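You operate a simulated robot arm through the tools that you are given. There is no shell and no other tool.

The job below is to be done with a simulated robot arm. You get a single attempt, and the scene is never put back.

JOB
Splice the tape strips with the green and red clips at the heat on the table card.
Fine: the green one lies by the red clamp, the red one by the blue clamp, clips to the outside, both clamps shut; the heat ends off.

Only the result counts: the job must be done as asked and must still hold three seconds after the hand-in. Knocking over, shifting, dropping, spilling or breaking anything else fails it.

ROBOT AND FRAMES
A 7-joint arm with a two-finger parallel gripper, fixed in place. Base frame: the origin is on the floor under the middle of its stand, x ahead of it, y to its left, z up; the work surface is at about z = 0.85. Readings come in m, degrees, newtons and seconds.
With the tool pointing down near the work surface it reaches from about 0.24 to 0.68 m from the base axis. Its first joint turns from -66.0 to 66.0 degrees. Payload 2.4 kg.
Tool frame: the origin (TCP) lies between the finger pads and is the grasp point; the fingertips stand 0.03 m ahead of it; z points along the fingers, y is the line along which they close. Largest opening 0.094 m; finger width 0.028, thickness 0.01; the body of the gripper, 0.05 by 0.096 m, starts 0.055 m behind the TCP.
Orientation is that of the tool frame in the base frame, as [roll, pitch, yaw] about the fixed x, y, z axes, in that order (R = Rz(yaw) Ry(pitch) Rx(roll)). With the fingers straight down and closing along the base's y, the tool's x points along the base's -x, its y along +y and its z along -z.

CONTROLS
- The arm moves only by the tool step_arm. Its argument "targets" is a list of rows, each an object (a shift or turn left out is 0, a gripper value left out holds the last) with "angular": the turn, a rotation vector about the base's x, y, z in units of 60 degrees (1.0 is 60 degrees), a list of three; "offset": the shift along the base's x, y, z in units of 300 mm (1.0 is 300 mm), a list of three; "jaw": the finger opening in mm, from 0 to 94. In form: [{"angular": [ax, ay, az], "offset": [dx, dy, dz], "jaw": jaw}, ...]. A call has 1 to 20 rows; each row is the pose to reach, as a shift and turn from the pose commanded when the call began. A call with a number of a shift or a turn outside -1 to 1 is refused whole. Each row takes 0.2 s and may step no farther than 0.05 m and 8.6 degrees from the row before; otherwise, or with a gripper value out of range, the whole call is refused. A pose out of reach is approached as far as the arm can. The call stops where the force on the tool passes 80 N (or 10 N more than at its start, if that is more) or the arm is blocked; 0.2 s more then pass. Each finger travels about 0.153 m/s and halts on what it meets, pressing with about 30 N; the grip force reading is that of the motor and also rises with nothing between the fingers. The clock runs only during rows and for 0.2 s after the last one: add rows that repeat a pose to give the fingers time. The reply holds the time, the measured pose of the TCP, the force on the tool along the base axes, the opening and the grip force, in the units named above and with some noise, with the torque about the TCP (base axes, N m) and any sound that the robot's microphone picked up.
- Cameras (640 x 400 px; columns grow to the right, rows downward): "scene" is fixed at [0.0377, 0.4674, 1.4565]; the picture's right is [-0.79, -0.62, 0.00], its down [-0.28, 0.35, -0.89] and it looks along [0.55, -0.70, -0.45] (base axes); focal length 311 px, centre (320, 200). "wrist" rides on the gripper at [0.076, 0.014, -0.103] in the tool frame; the picture's right is [-0.18, 0.98, 0.00], its down [-0.75, -0.14, -0.64] and it looks along [-0.63, -0.12, 0.77] (tool axes); focal length 243 px, centre (320, 200). There is no depth. A picture from a camera that has moved, and an enlarged one, comes with that camera's place and axes in the base frame and with its lens.
- capture(camera): a new picture of that camera. The clock stands still meanwhile.
- close_up(camera, box): a new picture of the part [left, top, right, bottom] of that camera's present view, enlarged. The clock stands still meanwhile.
- hand_in(): hands the job in; it is judged then, once.

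Nothing tells you positions but the pictures and the camera data. Unless the task says otherwise, let go and move clear before handing in.

The tools are called after ">>>" by a JSON object that holds its "fn" and its "kwargs". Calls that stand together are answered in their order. step_arm: Moves the arm, as the interface text tells. Its arguments: {"type":"object","properties":{"targets":{"type":"array"}},"required":["targets"]} The other tools are called the same way: capture (camera) takes a picture; close_up (camera, box) takes an enlarged picture of a part of a camera's view; hand_in () hands the job in.

At the start:

```text
time: 0.0
ee_pos: [0.3823, 0.0571, 1.2446]
tcp_rot: [179.9, 0.1, 180.0]
ft_force: [-0.1, -0.3, 0.0]
wrist_torque: [-0.02, 0.02, 0.02]
opening: 0.0941
grip_force: 0.0
```

scene: 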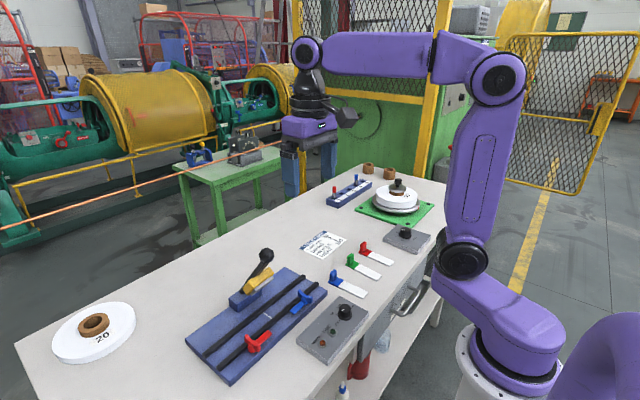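
wrist: 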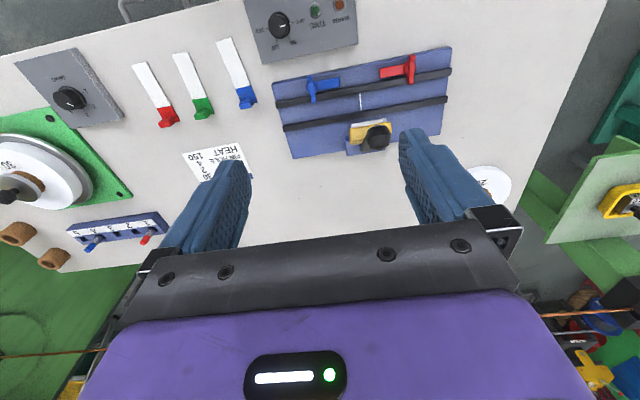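

I see a splicing press (blue plate with red and blue clamps and a yellow-headed lever), three tape strips with red/green/blue clips, a heat controller, and a card. I'll take close-ups to read the card and controls before moving.

>>> {"fn": "close_up", "kwargs": {"camera": "scene", "box": [180, 230, 380, 390]}}

>>> {"fn": "close_up", "kwargs": {"camera": "scene", "box": [290, 215, 410, 305]}}

>>> {"fn": "close_up", "kwargs": {"camera": "wrist", "box": [170, 120, 270, 200]}}

>>> {"fn": "close_up", "kwargs": {"camera": "wrist", "box": [240, 0, 460, 160]}}

>>> {"fn": "close_up", "kwargs": {"camera": "scene", "box": [320, 150, 460, 260]}}

```text
2.50 times, centred on (280, 310) of scene
camera zoom: at [0.0377, 0.4674, 1.4565], right [-0.79, -0.62, 0.0], down [-0.28, 0.35, -0.89], along [0.55, -0.7, -0.45], focal length 778 px, centre (420, -75)
```

zoom: 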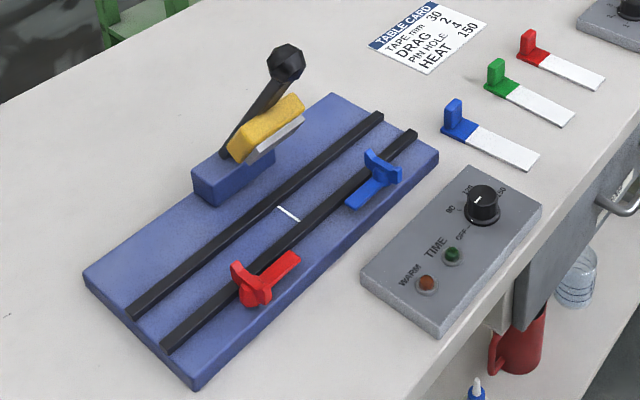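

```text
4.44 times, centred on (350, 260) of scene
camera zoom: at [0.0377, 0.4674, 1.4565], right [-0.79, -0.62, 0.0], down [-0.28, 0.35, -0.89], along [0.55, -0.7, -0.45], focal length 1383 px, centre (187, -67)
```

zoom: 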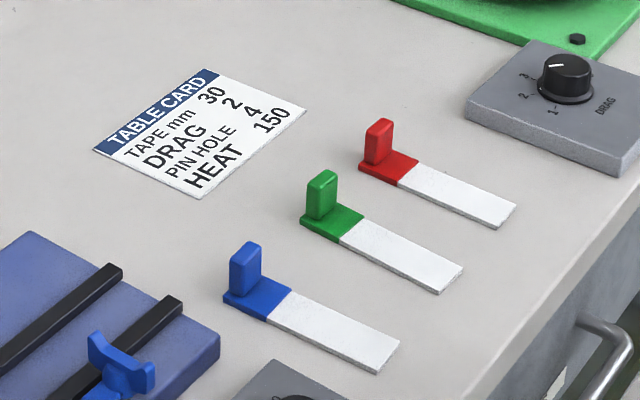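

```text
5.00 times, centred on (220, 160) of wrist
camera zoom: at [0.3057, 0.072, 1.3451], right [0.18, 0.98, 0.0], down [0.75, -0.14, 0.64], along [0.63, -0.12, -0.77], focal length 1213 px, centre (820, 400)
```

zoom: 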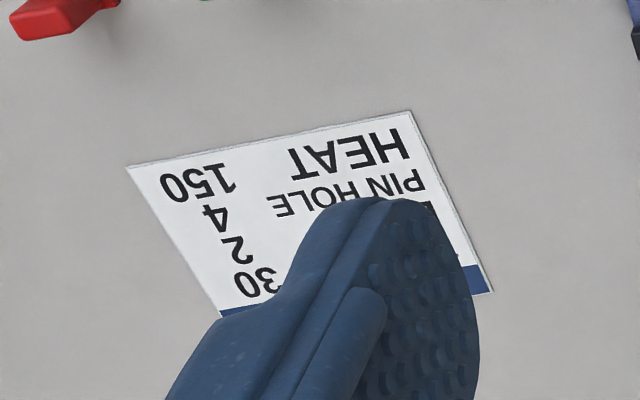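

```text
2.50 times, centred on (350, 80) of wrist
camera zoom: at [0.3057, 0.072, 1.3451], right [0.18, 0.98, 0.0], down [0.75, -0.14, 0.64], along [0.63, -0.12, -0.77], focal length 606 px, centre (245, 500)
```

zoom: 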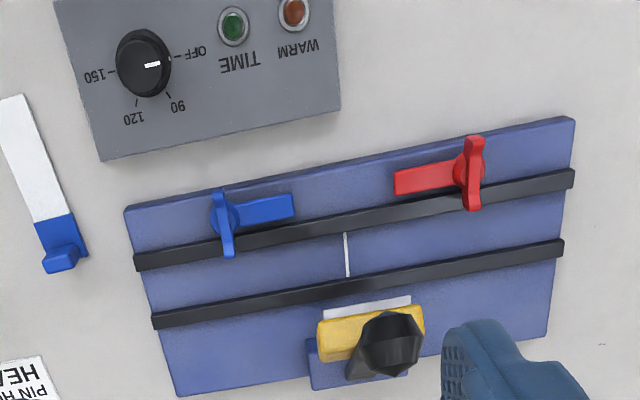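

```text
3.64 times, centred on (390, 205) of scene
camera zoom: at [0.0377, 0.4674, 1.4565], right [-0.79, -0.62, 0.0], down [-0.28, 0.35, -0.89], along [0.55, -0.7, -0.45], focal length 1132 px, centre (66, 182)
```

zoom: 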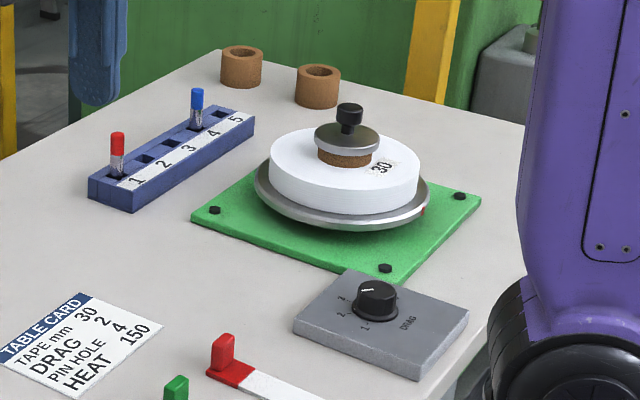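

The card says HEAT 150; the press has swing clamps by a channel, and the heat box has an OFF/90/120/150 dial with WARM and TIME lamps. I'll zoom further for accurate positions before moving.

>>> {"fn": "close_up", "kwargs": {"camera": "wrist", "box": [120, 30, 280, 130]}}

>>> {"fn": "close_up", "kwargs": {"camera": "wrist", "box": [240, 0, 368, 80]}}

>>> {"fn": "close_up", "kwargs": {"camera": "scene", "box": [290, 285, 380, 365]}}

>>> {"fn": "close_up", "kwargs": {"camera": "scene", "box": [220, 240, 348, 320]}}

>>> {"fn": "close_up", "kwargs": {"camera": "scene", "box": [200, 300, 328, 380]}}

```text
4.00 times, centred on (200, 80) of wrist
camera zoom: at [0.3057, 0.072, 1.3451], right [0.18, 0.98, 0.0], down [0.75, -0.14, 0.64], along [0.63, -0.12, -0.77], focal length 970 px, centre (800, 680)
```

zoom: 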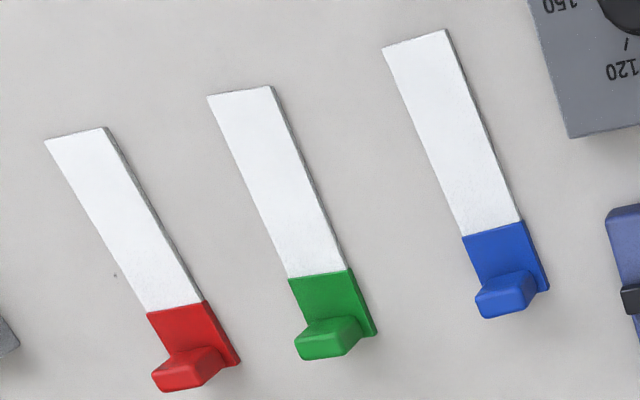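

```text
5.00 times, centred on (304, 40) of wrist
camera zoom: at [0.3057, 0.072, 1.3451], right [0.18, 0.98, 0.0], down [0.75, -0.14, 0.64], along [0.63, -0.12, -0.77], focal length 1213 px, centre (400, 1000)
```

zoom: 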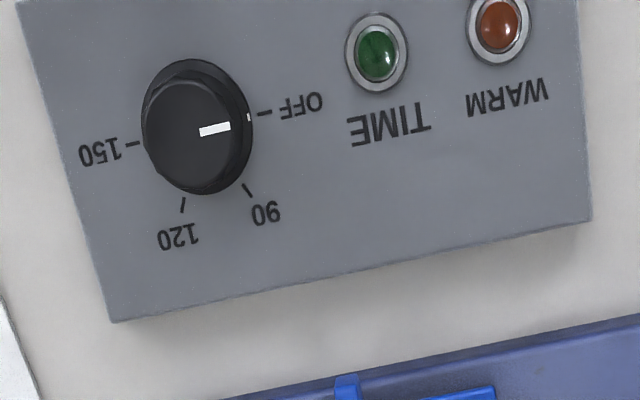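

```text
5.00 times, centred on (335, 325) of scene
camera zoom: at [0.0377, 0.4674, 1.4565], right [-0.79, -0.62, 0.0], down [-0.28, 0.35, -0.89], along [0.55, -0.7, -0.45], focal length 1556 px, centre (245, -425)
```

zoom: 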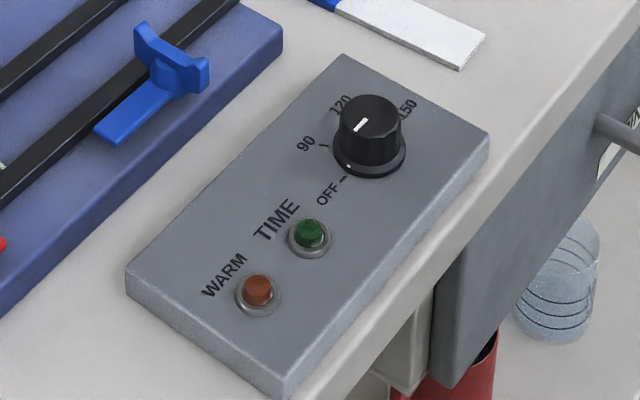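

```text
5.00 times, centred on (284, 280) of scene
camera zoom: at [0.0377, 0.4674, 1.4565], right [-0.79, -0.62, 0.0], down [-0.28, 0.35, -0.89], along [0.55, -0.7, -0.45], focal length 1556 px, centre (500, -200)
```

zoom: 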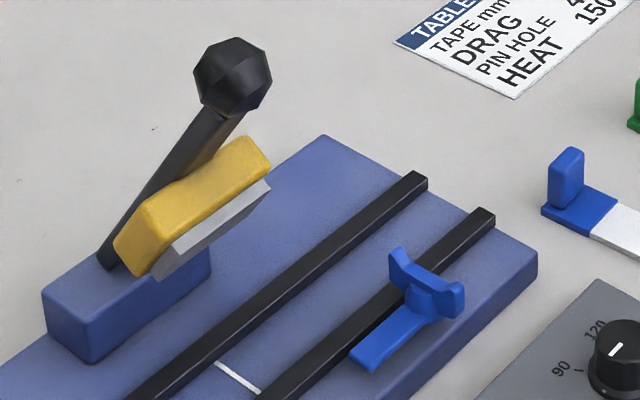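

```text
5.00 times, centred on (264, 340) of scene
camera zoom: at [0.0377, 0.4674, 1.4565], right [-0.79, -0.62, 0.0], down [-0.28, 0.35, -0.89], along [0.55, -0.7, -0.45], focal length 1556 px, centre (600, -500)
```

zoom: 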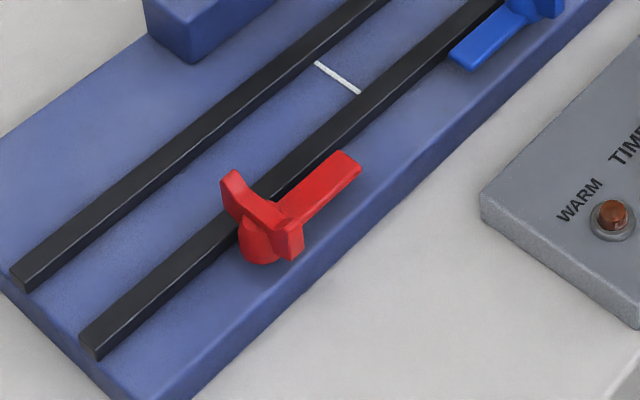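

The strips lie along x with clips away from the robot. Green is at about (0.39, -0.19) and red at about (0.39, -0.28); the press channel is centred near x=0.471 with the joint mark at y=0.12. I'll lower the arm for a closer look at the strips.

>>> {"fn": "step_arm", "kwargs": {"targets": [{"offset": [-0.025, -0.0986, -0.0929]}, {"offset": [-0.05, -0.197, -0.186]}, {"offset": [-0.075, -0.296, -0.279]}, {"offset": [-0.1, -0.394, -0.371]}, {"offset": [-0.124, -0.493, -0.464]}, {"offset": [-0.149, -0.591, -0.557]}, {"offset": [-0.1743, -0.69, -0.65]}, {"offset": [-0.1743, -0.69, -0.65]}]}}

>>> {"fn": "capture", "kwargs": {"camera": "wrist"}}

>>> {"fn": "capture", "kwargs": {"camera": "scene"}}

```text
time: 1.8
ee_pos: [0.3263, -0.149, 1.049]
tcp_rot: [-180.0, 0.0, 180.0]
ft_force: [-0.6, -0.3, -0.4]
wrist_torque: [0.0, -0.01, 0.0]
opening: 0.094
grip_force: 0.0
```

```text
taken
camera wrist: at [0.2528, -0.135, 1.1491], right [0.18, 0.98, 0.0], down [0.75, -0.14, 0.64], along [0.63, -0.12, -0.77], focal length 243 px, centre (320, 200)
```

wrist: 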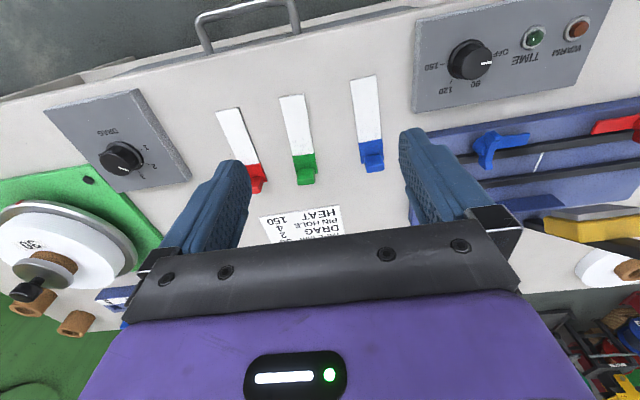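

```text
taken
```

scene: 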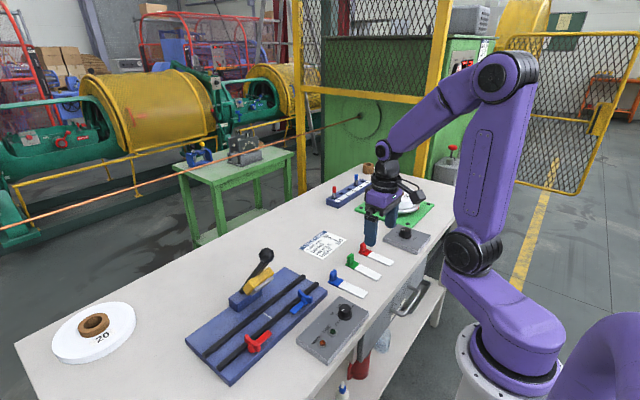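

The arm is now over the strips with a clear view of them. I'll enlarge each strip to pin down the tab shapes and positions.

>>> {"fn": "close_up", "kwargs": {"camera": "wrist", "box": [200, 60, 328, 200]}}

>>> {"fn": "close_up", "kwargs": {"camera": "wrist", "box": [270, 80, 350, 200]}}

>>> {"fn": "close_up", "kwargs": {"camera": "wrist", "box": [400, 80, 640, 230]}}

>>> {"fn": "close_up", "kwargs": {"camera": "scene", "box": [325, 150, 445, 275]}}

>>> {"fn": "close_up", "kwargs": {"camera": "scene", "box": [330, 235, 400, 285]}}

```text
2.86 times, centred on (264, 130) of wrist
camera zoom: at [0.2528, -0.135, 1.1491], right [0.18, 0.98, 0.0], down [0.75, -0.14, 0.64], along [0.63, -0.12, -0.77], focal length 693 px, centre (480, 400)
```

zoom: 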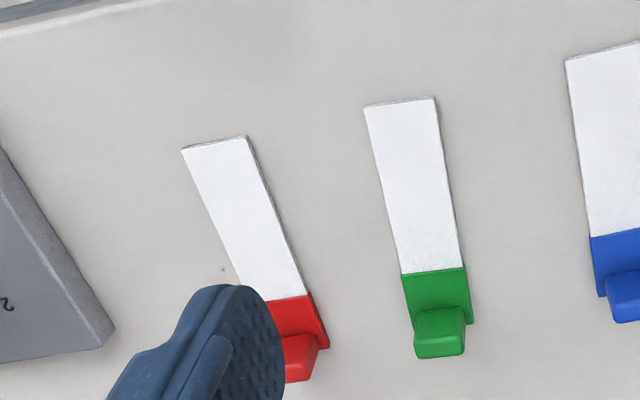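

```text
3.33 times, centred on (310, 140) of wrist
camera zoom: at [0.2528, -0.135, 1.1491], right [0.18, 0.98, 0.0], down [0.75, -0.14, 0.64], along [0.63, -0.12, -0.77], focal length 809 px, centre (353, 400)
```

zoom: 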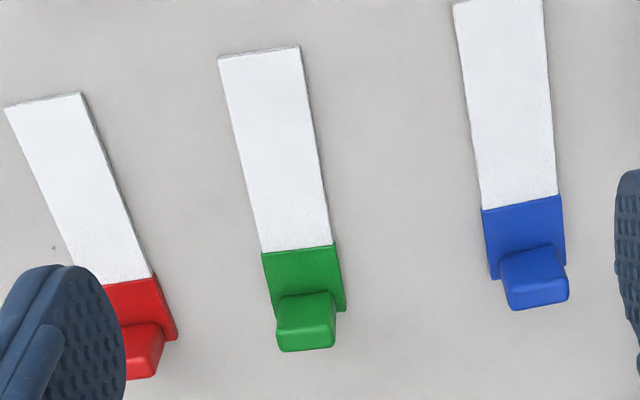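

```text
2.67 times, centred on (520, 155) of wrist
camera zoom: at [0.2528, -0.135, 1.1491], right [0.18, 0.98, 0.0], down [0.75, -0.14, 0.64], along [0.63, -0.12, -0.77], focal length 647 px, centre (-213, 320)
```

zoom: 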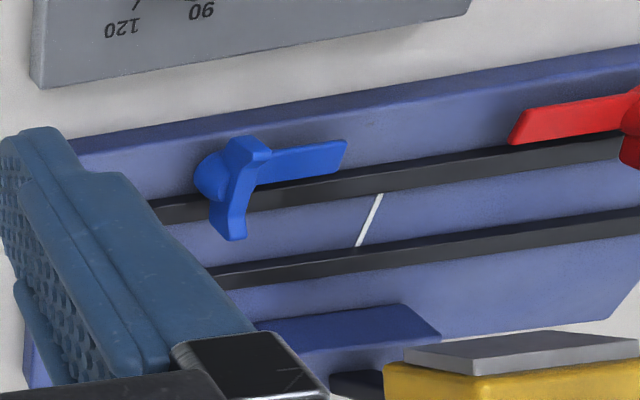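

```text
3.20 times, centred on (385, 212) of scene
camera zoom: at [0.0377, 0.4674, 1.4565], right [-0.79, -0.62, 0.0], down [-0.28, 0.35, -0.89], along [0.55, -0.7, -0.45], focal length 996 px, centre (112, 160)
```

zoom: 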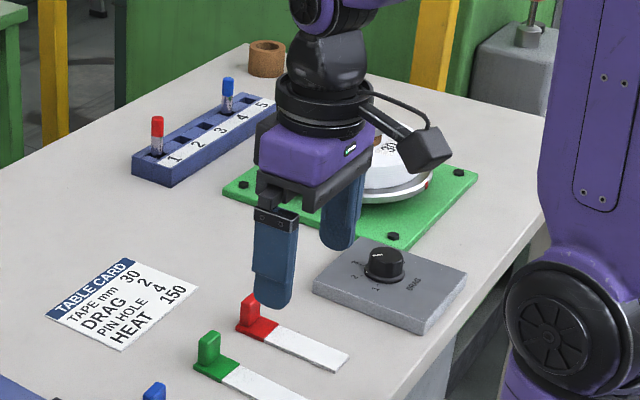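

```text
8.00 times, centred on (365, 260) of scene
camera zoom: at [0.0377, 0.4674, 1.4565], right [-0.79, -0.62, 0.0], down [-0.28, 0.35, -0.89], along [0.55, -0.7, -0.45], focal length 2490 px, centre (-40, -280)
```

zoom: 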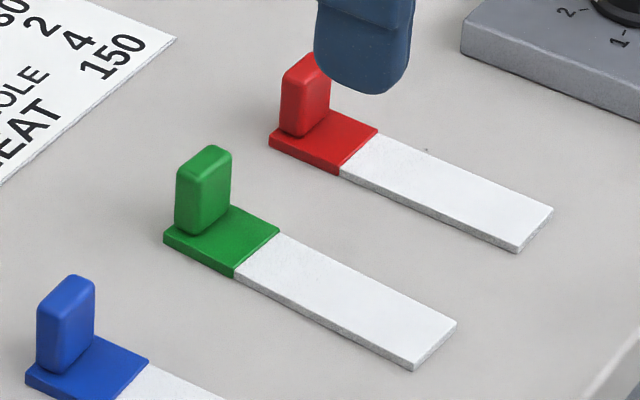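

The tabs are roughly 13 × 18 × 25 mm, at the far ends of the strips; I take green's tab to be at (0.438, -0.189), with the strip skewed about -3.4°. I'll move above it with the gripper turned about -93°, so the fingers close along the strip and the wrist camera stays clear of the lever later.

>>> {"fn": "step_arm", "kwargs": {"targets": [{"offset": [0.03, -0.011, -0.0156], "angular": [0, 0, -0.13]}, {"offset": [0.091, -0.033, -0.0468], "angular": [0, 0, -0.26]}, {"offset": [0.152, -0.055, -0.078], "angular": [0, 0, -0.39]}, {"offset": [0.213, -0.078, -0.109], "angular": [0, 0, -0.52]}, {"offset": [0.273, -0.1, -0.14], "angular": [0, 0, -0.65]}, {"offset": [0.334, -0.122, -0.172], "angular": [0, 0, -0.778]}, {"offset": [0.364, -0.133, -0.187], "angular": [0, 0, -0.778]}]}}

>>> {"fn": "step_arm", "kwargs": {"targets": [{"angular": [0, 0, -0.13]}, {"angular": [0, 0, -0.26]}, {"angular": [0, 0, -0.39]}, {"angular": [0, 0, -0.52]}, {"angular": [0, 0, -0.65]}, {"angular": [0, 0, -0.778], "jaw": 50}, {"angular": [0, 0, -0.778], "jaw": 50}]}}

>>> {"fn": "capture", "kwargs": {"camera": "wrist"}}

>>> {"fn": "close_up", "kwargs": {"camera": "scene", "box": [310, 180, 430, 280]}}

```text
time: 3.4
ee_pos: [0.44, -0.1893, 0.9914]
tcp_rot: [-180.0, 0.1, 133.2]
ft_force: [-0.3, 0.3, 0.3]
wrist_torque: [0.0, -0.01, 0.01]
opening: 0.0941
grip_force: 0.0
```

```text
time: 5.0
ee_pos: [0.4383, -0.1893, 0.9917]
tcp_rot: [-180.0, 0.0, 86.4]
ft_force: [0.2, -1.0, 0.1]
wrist_torque: [-0.03, -0.02, 0.01]
opening: 0.0501
grip_force: 0.1
```

```text
taken
camera wrist: at [0.457, -0.114, 1.093], right [0.97, -0.24, 0.0], down [-0.19, -0.74, 0.64], along [-0.16, -0.62, -0.77], focal length 243 px, centre (320, 200)
```

wrist: 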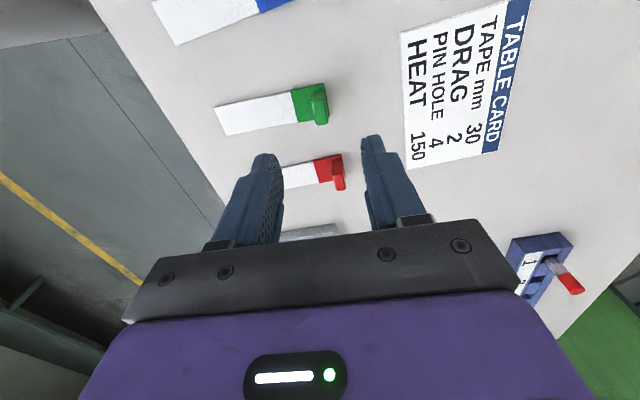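

```text
4.00 times, centred on (370, 230) of scene
camera zoom: at [0.0377, 0.4674, 1.4565], right [-0.79, -0.62, 0.0], down [-0.28, 0.35, -0.89], along [0.55, -0.7, -0.45], focal length 1245 px, centre (120, 80)
```

zoom: 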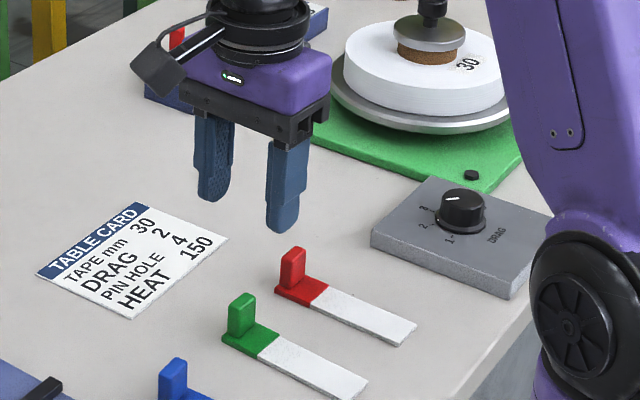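

The gripper is above the green tab area at yaw 86.6°. I'll zoom in on the strip to confirm its position relative to the fingers.

>>> {"fn": "close_up", "kwargs": {"camera": "wrist", "box": [200, 60, 360, 160]}}

>>> {"fn": "close_up", "kwargs": {"camera": "wrist", "box": [270, 140, 370, 240]}}

```text
4.00 times, centred on (280, 110) of wrist
camera zoom: at [0.457, -0.114, 1.093], right [0.97, -0.24, 0.0], down [-0.19, -0.74, 0.64], along [-0.16, -0.62, -0.77], focal length 970 px, centre (480, 560)
```

zoom: 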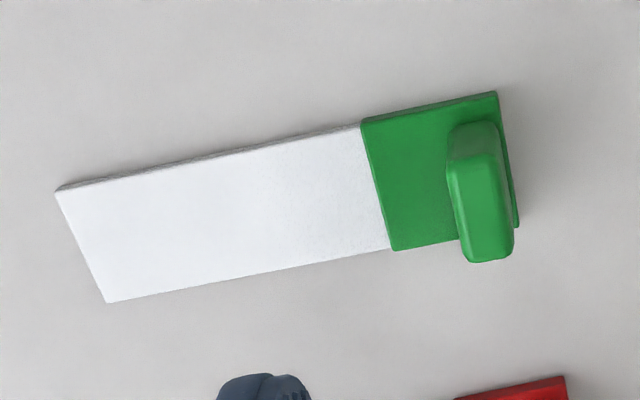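

```text
4.00 times, centred on (320, 190) of wrist
camera zoom: at [0.457, -0.114, 1.093], right [0.97, -0.24, 0.0], down [-0.19, -0.74, 0.64], along [-0.16, -0.62, -0.77], focal length 970 px, centre (320, 240)
```

zoom: 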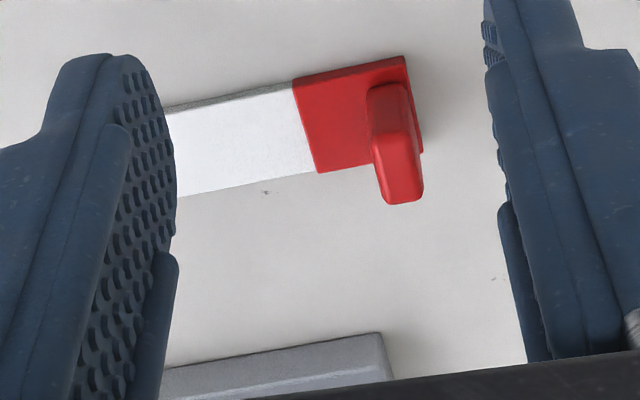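

The close-up puts the tab at (0.439, -0.1895), about 10 mm thick along the strip, 22 mm wide, with its top near z=0.88. I'll descend straight down, keeping the fingertips about 9 mm above the clip base, and close.

>>> {"fn": "step_arm", "kwargs": {"targets": [{"offset": [0.0015, -0.001, -0.08]}, {"offset": [0.0015, -0.001, -0.16]}, {"offset": [0.0015, -0.001, -0.24]}, {"offset": [0.0015, -0.001, -0.29]}, {"offset": [0.0015, -0.001, -0.327]}, {"offset": [0.0015, -0.001, -0.327]}]}}

>>> {"fn": "close_up", "kwargs": {"camera": "wrist", "box": [200, 100, 440, 250]}}

>>> {"fn": "close_up", "kwargs": {"camera": "scene", "box": [310, 210, 410, 290]}}

```text
time: 6.4
ee_pos: [0.4392, -0.19, 0.8958]
tcp_rot: [-180.0, 0.0, 86.5]
ft_force: [0.0, -0.2, -0.2]
wrist_torque: [0.0, 0.0, -0.01]
opening: 0.05
grip_force: 0.0
```

```text
2.67 times, centred on (320, 175) of wrist
camera zoom: at [0.4582, -0.1151, 0.9959], right [0.97, -0.24, 0.0], down [-0.19, -0.74, 0.64], along [-0.15, -0.62, -0.77], focal length 647 px, centre (320, 267)
```

zoom: 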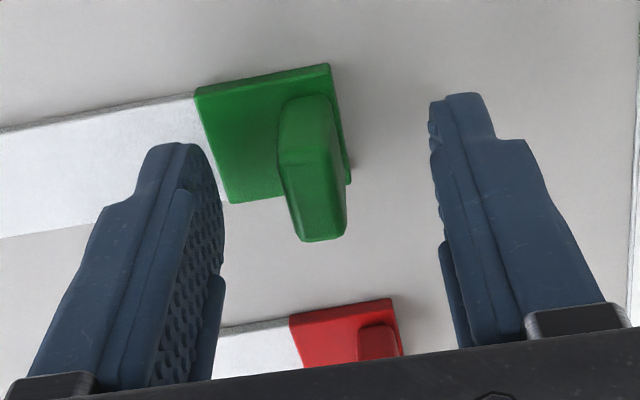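

```text
5.00 times, centred on (360, 250) of scene
camera zoom: at [0.0377, 0.4674, 1.4565], right [-0.79, -0.62, 0.0], down [-0.28, 0.35, -0.89], along [0.55, -0.7, -0.45], focal length 1556 px, centre (120, -50)
```

zoom: 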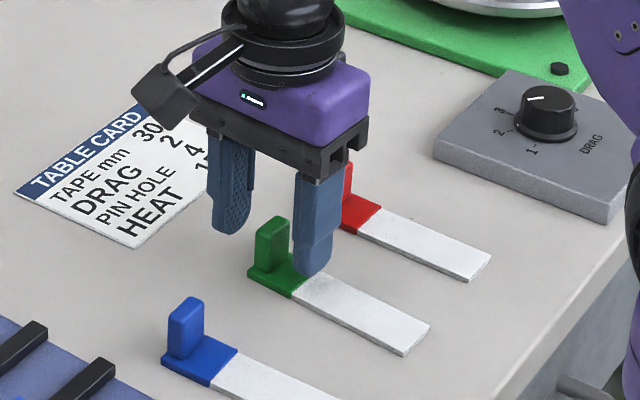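

The fingers straddle the green tab properly. Now I'll close on it.

>>> {"fn": "step_arm", "kwargs": {"targets": [{"jaw": 30}, {"jaw": 15}, {"jaw": 4}, {"jaw": 0}, {"jaw": 0}, {"jaw": 0}]}}

>>> {"fn": "close_up", "kwargs": {"camera": "wrist", "box": [200, 100, 440, 250]}}

```text
time: 7.8
ee_pos: [0.4373, -0.1903, 0.894]
tcp_rot: [179.9, -0.1, 86.6]
ft_force: [-0.6, 0.0, 0.0]
wrist_torque: [-0.02, 0.01, 0.01]
opening: 0.0108
grip_force: 29.8
```

```text
2.67 times, centred on (320, 175) of wrist
camera zoom: at [0.4581, -0.1151, 0.9961], right [0.97, -0.24, 0.0], down [-0.19, -0.74, 0.64], along [-0.15, -0.62, -0.77], focal length 647 px, centre (320, 267)
```

zoom: 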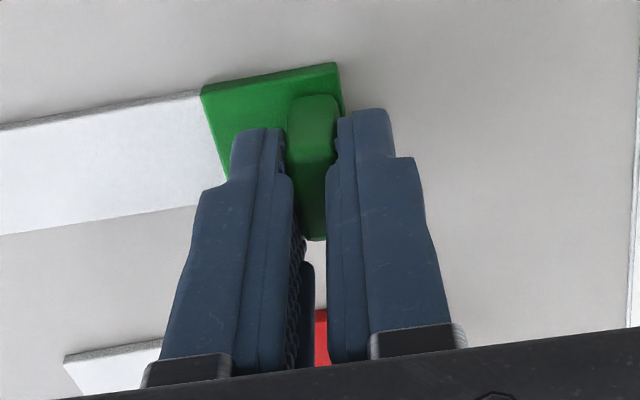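

The tab is held (opening 10.8 mm, grip 30 N). I'll lift it and check that the strip stays level in the grip.

>>> {"fn": "step_arm", "kwargs": {"targets": [{"offset": [0, 0, 0.03]}, {"offset": [0, 0, 0.1]}, {"offset": [0, 0, 0.2]}, {"offset": [0, 0, 0.32]}, {"offset": [0, 0, 0.43]}, {"offset": [0, 0, 0.523]}, {"offset": [0, 0, 0.523]}]}}

>>> {"fn": "capture", "kwargs": {"camera": "wrist"}}

>>> {"fn": "close_up", "kwargs": {"camera": "scene", "box": [320, 160, 440, 260]}}

```text
time: 9.4
ee_pos: [0.4402, -0.1904, 1.0486]
tcp_rot: [-179.9, 0.0, 86.6]
ft_force: [-0.6, -0.2, -0.5]
wrist_torque: [0.03, -0.03, -0.02]
opening: 0.0109
grip_force: 30.4
```

```text
taken
camera wrist: at [0.459, -0.1144, 1.1504], right [0.97, -0.24, 0.0], down [-0.18, -0.74, 0.64], along [-0.15, -0.62, -0.77], focal length 243 px, centre (320, 200)
```

wrist: 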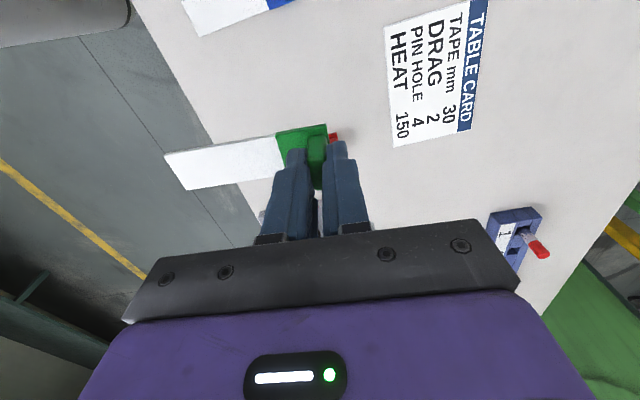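

```text
4.00 times, centred on (380, 210) of scene
camera zoom: at [0.0377, 0.4674, 1.4565], right [-0.79, -0.62, 0.0], down [-0.28, 0.35, -0.89], along [0.55, -0.7, -0.45], focal length 1245 px, centre (80, 160)
```

zoom: 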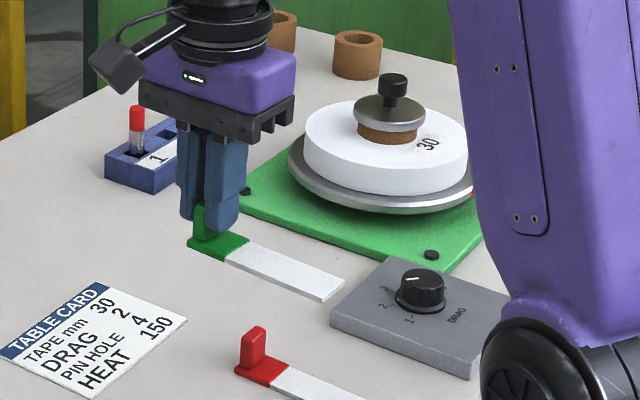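

The green strip is level in the grip. I'll zoom in to measure the tab-to-end distance before carrying it.

>>> {"fn": "close_up", "kwargs": {"camera": "wrist", "box": [150, 100, 390, 250]}}

```text
2.67 times, centred on (270, 175) of wrist
camera zoom: at [0.459, -0.1144, 1.1504], right [0.97, -0.24, 0.0], down [-0.18, -0.74, 0.64], along [-0.15, -0.62, -0.77], focal length 647 px, centre (453, 267)
```

zoom: 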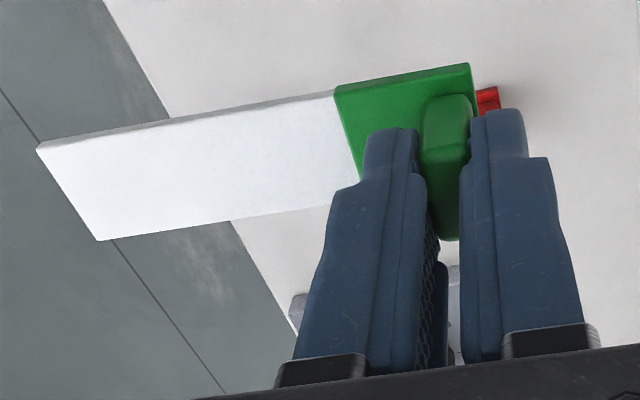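

The strip's white end is about 103 mm from the gripped tab. I'll carry it around the front of the lever, turning the clip towards +y as I go.

>>> {"fn": "step_arm", "kwargs": {"targets": [{"offset": [-0.065, 0.105, 0.005], "angular": [0, 0, 0.13]}, {"offset": [-0.13, 0.21, 0.005], "angular": [0, 0, 0.26]}, {"offset": [-0.2, 0.315, 0.005], "angular": [0, 0, 0.39]}, {"offset": [-0.265, 0.42, 0.005], "angular": [0, 0, 0.52]}, {"offset": [-0.33, 0.525, 0.005], "angular": [0, 0, 0.65]}, {"offset": [-0.4, 0.633, 0.005], "angular": [0, 0, 0.778]}]}}

>>> {"fn": "step_arm", "kwargs": {"targets": [{"offset": [0, 0.14, 0], "angular": [0, 0, 0.13]}, {"offset": [0, 0.28, 0], "angular": [0, 0, 0.26]}, {"offset": [0, 0.42, 0], "angular": [0, 0, 0.39]}, {"offset": [0, 0.56, 0], "angular": [0, 0, 0.52]}, {"offset": [0, 0.7, 0], "angular": [0, 0, 0.65]}, {"offset": [0, 0.84, 0], "angular": [0, 0, 0.778]}, {"offset": [0, 0.98, 0], "angular": [0, 0, 0.778]}, {"offset": [0, 0.98, 0], "angular": [0, 0, 0.778]}]}}

>>> {"fn": "capture", "kwargs": {"camera": "wrist"}}

>>> {"fn": "capture", "kwargs": {"camera": "scene"}}

```text
time: 10.8
ee_pos: [0.3178, -0.0021, 1.0553]
tcp_rot: [180.0, 0.1, 133.5]
ft_force: [0.4, -0.6, -0.3]
wrist_torque: [-0.02, -0.01, 0.02]
opening: 0.0106
grip_force: 30.1
```

```text
time: 12.6
ee_pos: [0.3189, 0.2989, 1.0556]
tcp_rot: [180.0, -0.1, -179.9]
ft_force: [-0.1, 0.3, -1.2]
wrist_torque: [0.03, 0.01, -0.04]
opening: 0.0106
grip_force: 30.2
```

```text
taken
camera wrist: at [0.2436, 0.3121, 1.1575], right [0.18, 0.98, 0.0], down [0.75, -0.14, 0.64], along [0.63, -0.12, -0.77], focal length 243 px, centre (320, 200)
```

wrist: 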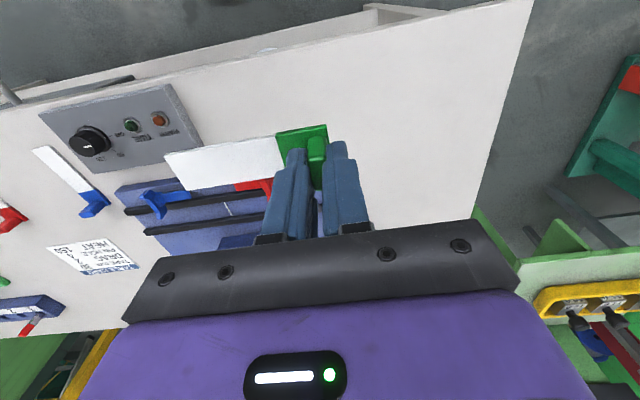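

```text
taken
```

scene: 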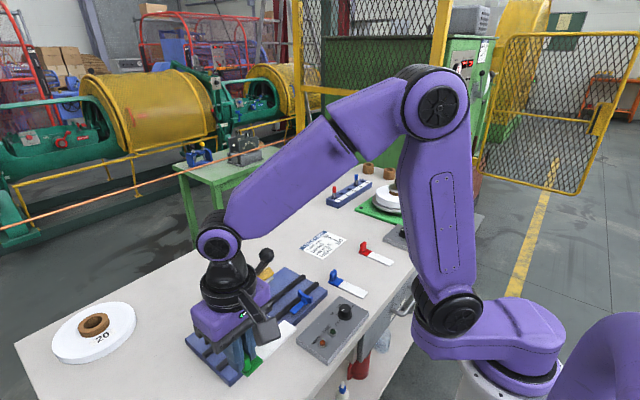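

The green strip now points its clip towards +y at (0.32, 0.30). From here I'll zoom in on the rails and red clamp to fix the channel's centre line.

>>> {"fn": "close_up", "kwargs": {"camera": "wrist", "box": [110, 150, 290, 270]}}

>>> {"fn": "close_up", "kwargs": {"camera": "wrist", "box": [30, 80, 230, 200]}}

```text
3.33 times, centred on (200, 210) of wrist
camera zoom: at [0.2436, 0.3121, 1.1575], right [0.18, 0.98, 0.0], down [0.75, -0.14, 0.64], along [0.63, -0.12, -0.77], focal length 809 px, centre (720, 167)
```

zoom: 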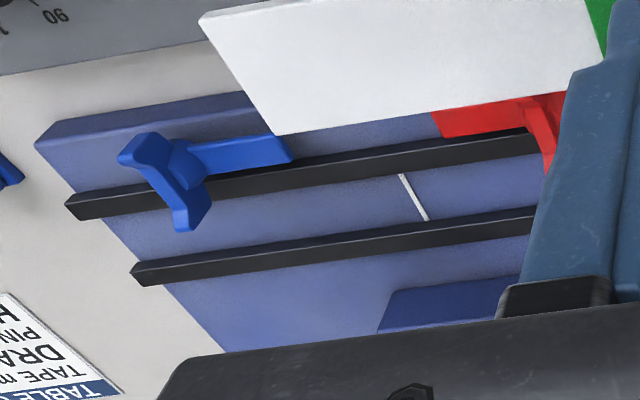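

```text
3.20 times, centred on (130, 140) of wrist
camera zoom: at [0.2436, 0.3121, 1.1575], right [0.18, 0.98, 0.0], down [0.75, -0.14, 0.64], along [0.63, -0.12, -0.77], focal length 776 px, centre (928, 392)
```

zoom: 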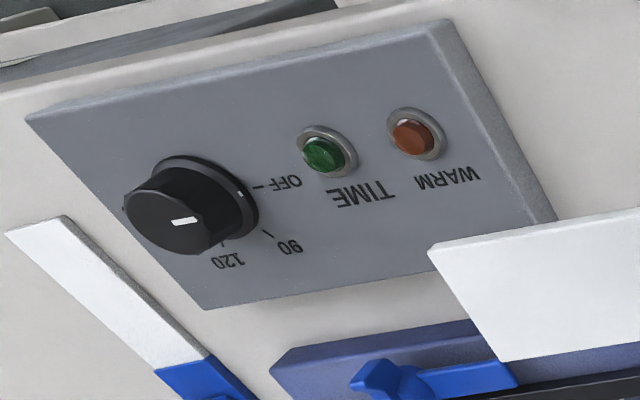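

The channel appears to run from about x=0.4546 to 0.4866, barely wider than the 30 mm strip, so alignment matters. I'll move out to the +y end of the press, above the channel line, and compare strip and rails in one picture.

>>> {"fn": "step_arm", "kwargs": {"targets": [{"offset": [0.1, 0.005, 0]}, {"offset": [0.2, 0.01, -0.01]}, {"offset": [0.3, 0.015, -0.04]}, {"offset": [0.4, 0.02, -0.1]}, {"offset": [0.503, 0.025, -0.18]}, {"offset": [0.503, 0.025, -0.25]}, {"offset": [0.503, 0.025, -0.32]}, {"offset": [0.503, 0.025, -0.36]}, {"offset": [0.503, 0.025, -0.36]}]}}

>>> {"fn": "capture", "kwargs": {"camera": "wrist"}}

>>> {"fn": "close_up", "kwargs": {"camera": "scene", "box": [160, 270, 320, 390]}}

```text
time: 14.6
ee_pos: [0.4706, 0.2997, 0.9459]
tcp_rot: [180.0, 0.0, -180.0]
ft_force: [0.4, 0.3, -0.2]
wrist_torque: [0.02, -0.02, 0.01]
opening: 0.0105
grip_force: 29.9
```

```text
taken
camera wrist: at [0.3948, 0.3148, 1.047], right [0.18, 0.98, 0.0], down [0.75, -0.14, 0.64], along [0.63, -0.12, -0.77], focal length 243 px, centre (320, 200)
```

wrist: 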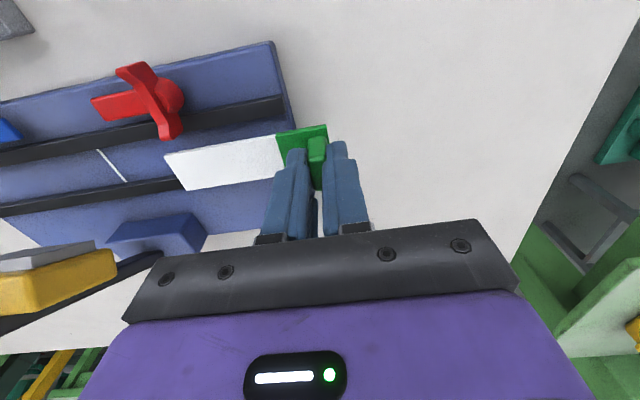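

```text
3.33 times, centred on (240, 330) of scene
camera zoom: at [0.0377, 0.4674, 1.4565], right [-0.79, -0.62, 0.0], down [-0.28, 0.35, -0.89], along [0.55, -0.7, -0.45], focal length 1038 px, centre (587, -233)
```

zoom: 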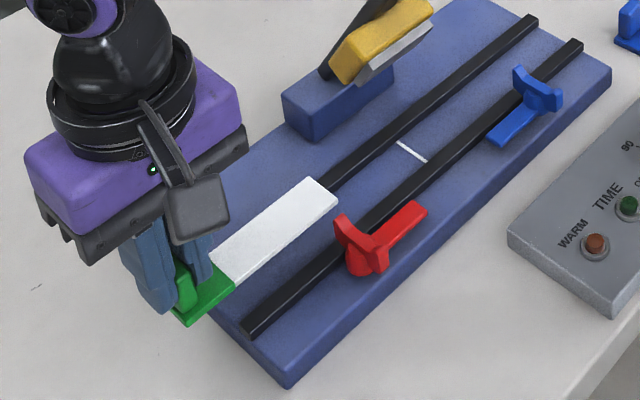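

The strip is above the +y end of the channel, with its bottom at about z=0.90. I'll zoom in on the strip, rails and red clamp.

>>> {"fn": "close_up", "kwargs": {"camera": "wrist", "box": [80, 40, 320, 200]}}

>>> {"fn": "close_up", "kwargs": {"camera": "wrist", "box": [80, 130, 240, 230]}}

```text
2.50 times, centred on (200, 120) of wrist
camera zoom: at [0.3948, 0.3148, 1.047], right [0.18, 0.98, 0.0], down [0.75, -0.14, 0.64], along [0.63, -0.12, -0.77], focal length 606 px, centre (620, 400)
```

zoom: 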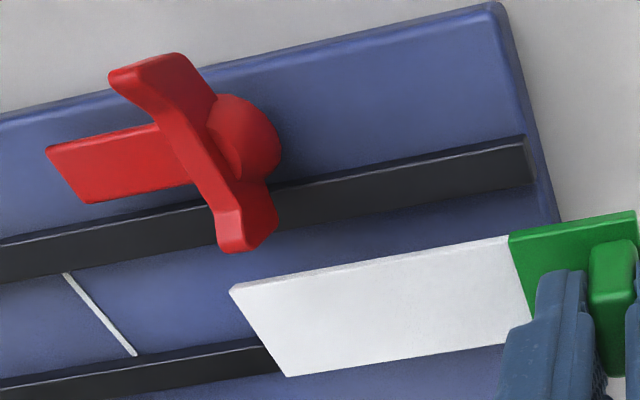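

```text
4.00 times, centred on (160, 180) of wrist
camera zoom: at [0.3948, 0.3148, 1.047], right [0.18, 0.98, 0.0], down [0.75, -0.14, 0.64], along [0.63, -0.12, -0.77], focal length 970 px, centre (960, 280)
```

zoom: 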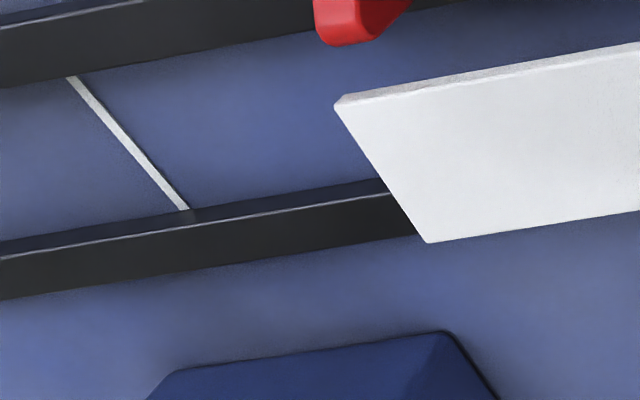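

The strip is centred on the channel (strip x 0.4555–0.4853, rails' inner edges about 0.452–0.489), and the joint mark is at y≈0.121. I'll slide it 76 mm towards -y under the raised lever, staying above the rails.

>>> {"fn": "step_arm", "kwargs": {"targets": [{"offset": [0, 0, -0.02]}, {"offset": [0, -0.05, -0.04]}, {"offset": [0, -0.1, -0.047]}, {"offset": [0, -0.15, -0.047]}, {"offset": [0, -0.2, -0.047]}, {"offset": [0, -0.2537, -0.047]}, {"offset": [0, -0.2537, -0.047]}]}}

>>> {"fn": "capture", "kwargs": {"camera": "wrist"}}

>>> {"fn": "close_up", "kwargs": {"camera": "wrist", "box": [110, 90, 350, 240]}}

>>> {"fn": "close_up", "kwargs": {"camera": "scene", "box": [180, 240, 340, 360]}}

```text
time: 16.2
ee_pos: [0.4699, 0.2257, 0.9306]
tcp_rot: [-180.0, 0.0, -180.0]
ft_force: [0.3, 0.3, 0.2]
wrist_torque: [0.0, -0.02, -0.02]
opening: 0.0109
grip_force: 30.0
```

```text
taken
camera wrist: at [0.3946, 0.2405, 1.032], right [0.18, 0.98, 0.0], down [0.75, -0.14, 0.64], along [0.63, -0.12, -0.77], focal length 243 px, centre (320, 200)
```

wrist: 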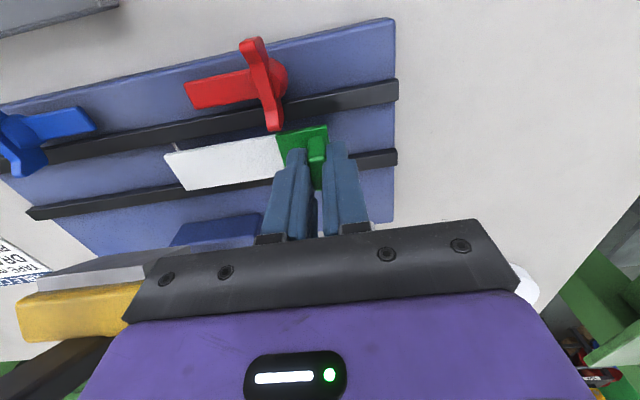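

```text
2.67 times, centred on (230, 165) of wrist
camera zoom: at [0.3946, 0.2405, 1.032], right [0.18, 0.98, 0.0], down [0.75, -0.14, 0.64], along [0.63, -0.12, -0.77], focal length 647 px, centre (560, 293)
```

zoom: 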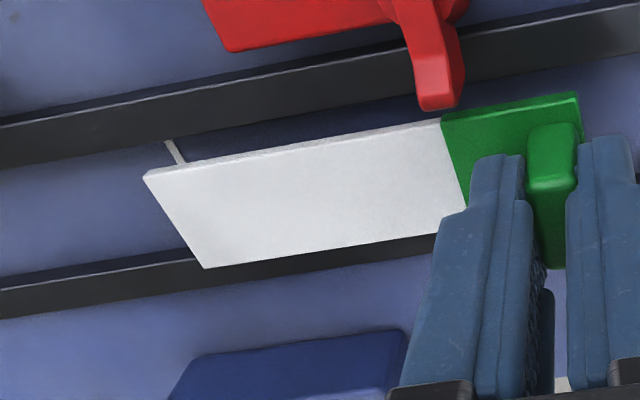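

```text
3.33 times, centred on (260, 300) of scene
camera zoom: at [0.0377, 0.4674, 1.4565], right [-0.79, -0.62, 0.0], down [-0.28, 0.35, -0.89], along [0.55, -0.7, -0.45], focal length 1038 px, centre (520, -133)
```

zoom: 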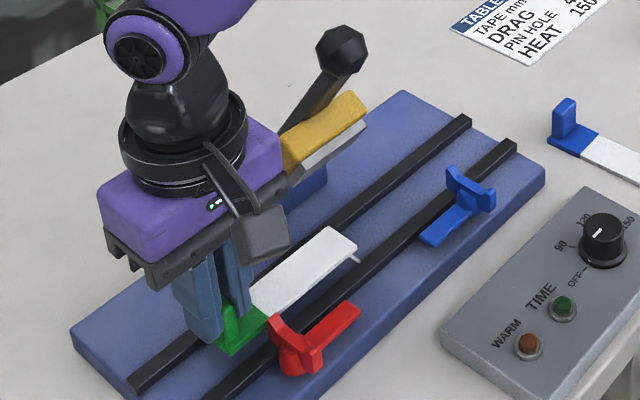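

The end of the strip is still about 2.5 mm short of the mark. I'll nudge it 2.2 mm further towards -y while lowering gently and watching the force.

>>> {"fn": "step_arm", "kwargs": {"targets": [{"offset": [0, -0.0073, -0.01]}, {"offset": [0, -0.0073, -0.02]}, {"offset": [0, -0.0073, -0.03]}, {"offset": [0, -0.0073, -0.037]}, {"offset": [0, -0.0073, -0.043]}, {"offset": [0, -0.0073, -0.043]}]}}

>>> {"fn": "close_up", "kwargs": {"camera": "wrist", "box": [110, 90, 350, 240]}}

```text
time: 17.6
ee_pos: [0.4694, 0.2238, 0.917]
tcp_rot: [-180.0, 0.0, 180.0]
ft_force: [-0.9, 0.2, -0.5]
wrist_torque: [0.06, -0.01, 0.03]
opening: 0.0106
grip_force: 30.5
```

```text
2.67 times, centred on (230, 165) of wrist
camera zoom: at [0.3945, 0.2381, 1.0181], right [0.18, 0.98, 0.0], down [0.75, -0.14, 0.64], along [0.63, -0.12, -0.77], focal length 647 px, centre (560, 293)
```

zoom: 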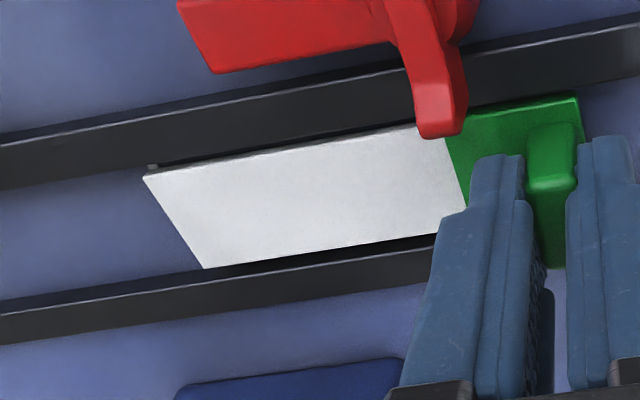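

The strip end now sits at the mark, between the rails, about 2 mm above the plate. I'll lower the last bit in small steps to feel contact.

>>> {"fn": "step_arm", "kwargs": {"targets": [{"offset": [0, 0, -0.003]}, {"offset": [0, 0, -0.005]}, {"offset": [0, 0, -0.005]}]}}

```text
time: 18.4
ee_pos: [0.4701, 0.2238, 0.9165]
tcp_rot: [-179.9, 0.0, 180.0]
ft_force: [0.1, -0.4, 0.4]
wrist_torque: [0.0, -0.01, -0.02]
opening: 0.0107
grip_force: 30.8
```

There's no contact yet, so I'll continue down in fractions of a millimetre.

>>> {"fn": "step_arm", "kwargs": {"targets": [{"offset": [0, 0, -0.002]}, {"offset": [0, 0, -0.004]}, {"offset": [0, 0, -0.004]}]}}

>>> {"fn": "close_up", "kwargs": {"camera": "scene", "box": [220, 290, 320, 365]}}

>>> {"fn": "close_up", "kwargs": {"camera": "wrist", "box": [110, 90, 350, 240]}}

```text
time: 19.2
ee_pos: [0.4701, 0.2247, 0.9147]
tcp_rot: [179.9, 0.0, -180.0]
ft_force: [0.0, -0.1, 0.2]
wrist_torque: [0.03, 0.0, -0.05]
opening: 0.0108
grip_force: 30.3
```

```text
5.33 times, centred on (270, 328) of scene
camera zoom: at [0.0377, 0.4674, 1.4565], right [-0.79, -0.62, 0.0], down [-0.28, 0.35, -0.89], along [0.55, -0.7, -0.45], focal length 1660 px, centre (587, -480)
```

zoom: 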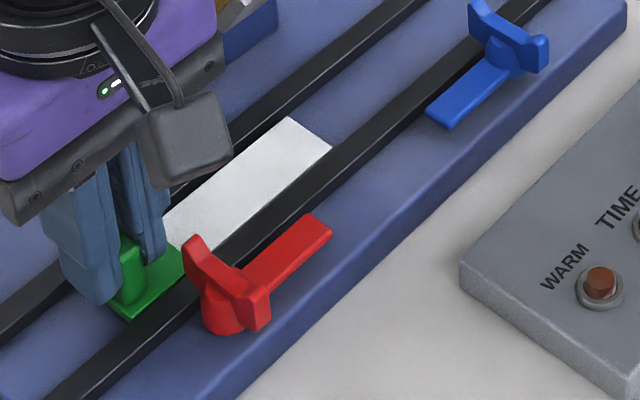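

```text
2.67 times, centred on (230, 165) of wrist
camera zoom: at [0.3942, 0.2381, 1.0171], right [0.18, 0.98, 0.0], down [0.75, -0.14, 0.64], along [0.63, -0.12, -0.77], focal length 647 px, centre (560, 293)
```

zoom: 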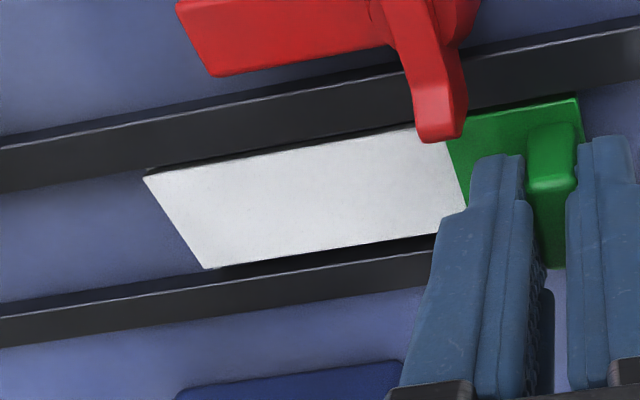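

Still no force; the strip is about a millimetre above the plate. I'll keep stepping down.

>>> {"fn": "step_arm", "kwargs": {"targets": [{"offset": [0, 0, -0.002]}, {"offset": [0, 0, -0.004]}, {"offset": [0, 0, -0.004]}]}}

>>> {"fn": "step_arm", "kwargs": {"targets": [{"offset": [0, 0, -0.002]}, {"offset": [0, 0, -0.003]}, {"offset": [0, 0, -0.003]}]}}

```text
time: 20.0
ee_pos: [0.4707, 0.2231, 0.9141]
tcp_rot: [-179.9, 0.2, -180.0]
ft_force: [-1.9, 1.2, 7.3]
wrist_torque: [-0.01, 0.06, -0.01]
opening: 0.0105
grip_force: 29.6
```

```text
time: 20.8
ee_pos: [0.4708, 0.223, 0.9139]
tcp_rot: [179.9, 0.1, 180.0]
ft_force: [-2.5, -2.0, 21.4]
wrist_torque: [-0.13, 0.16, -0.02]
opening: 0.011
grip_force: 30.0
```

Contact is made (21 N), so the strip is on the plate. I'll relieve the pressure, release, and look.

>>> {"fn": "step_arm", "kwargs": {"targets": [{"offset": [0, 0, 0.002]}, {"offset": [0, 0, 0.004]}, {"offset": [0, 0, 0.004], "jaw": 14}, {"offset": [0, 0, 0.004], "jaw": 20}, {"offset": [0, 0, 0.004], "jaw": 30}, {"offset": [0, 0, 0.004], "jaw": 40}, {"offset": [0, 0, 0.004], "jaw": 40}]}}

>>> {"fn": "close_up", "kwargs": {"camera": "wrist", "box": [110, 90, 350, 240]}}

>>> {"fn": "close_up", "kwargs": {"camera": "scene", "box": [220, 290, 320, 365]}}

```text
time: 22.4
ee_pos: [0.4699, 0.2236, 0.9137]
tcp_rot: [-180.0, 0.0, -180.0]
ft_force: [0.1, -0.4, -0.1]
wrist_torque: [-0.01, 0.01, 0.01]
opening: 0.0401
grip_force: 0.2
```

```text
2.67 times, centred on (230, 165) of wrist
camera zoom: at [0.3946, 0.2378, 1.0151], right [0.18, 0.98, 0.0], down [0.75, -0.14, 0.64], along [0.63, -0.12, -0.77], focal length 647 px, centre (560, 293)
```

zoom: 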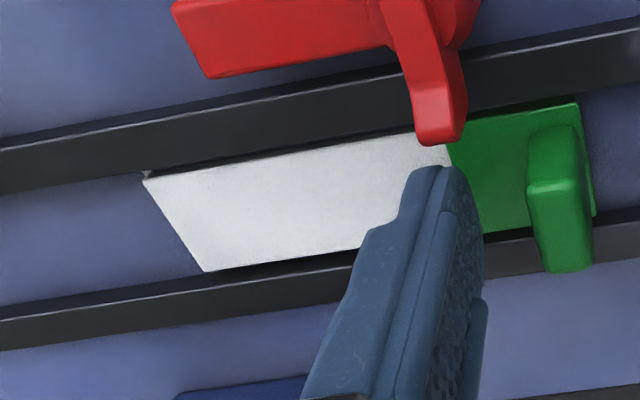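

```text
5.33 times, centred on (270, 328) of scene
camera zoom: at [0.0377, 0.4674, 1.4565], right [-0.79, -0.62, 0.0], down [-0.28, 0.35, -0.89], along [0.55, -0.7, -0.45], focal length 1660 px, centre (587, -480)
```

zoom: 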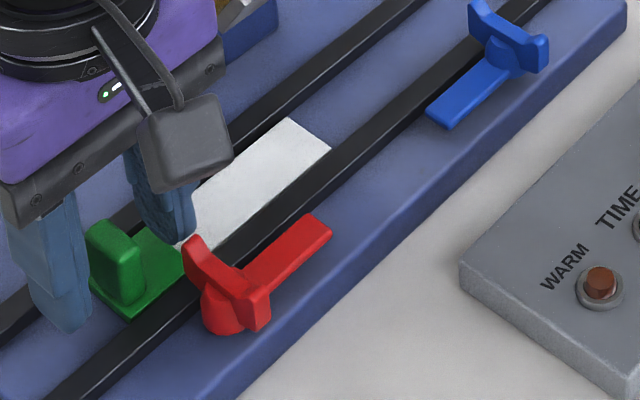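

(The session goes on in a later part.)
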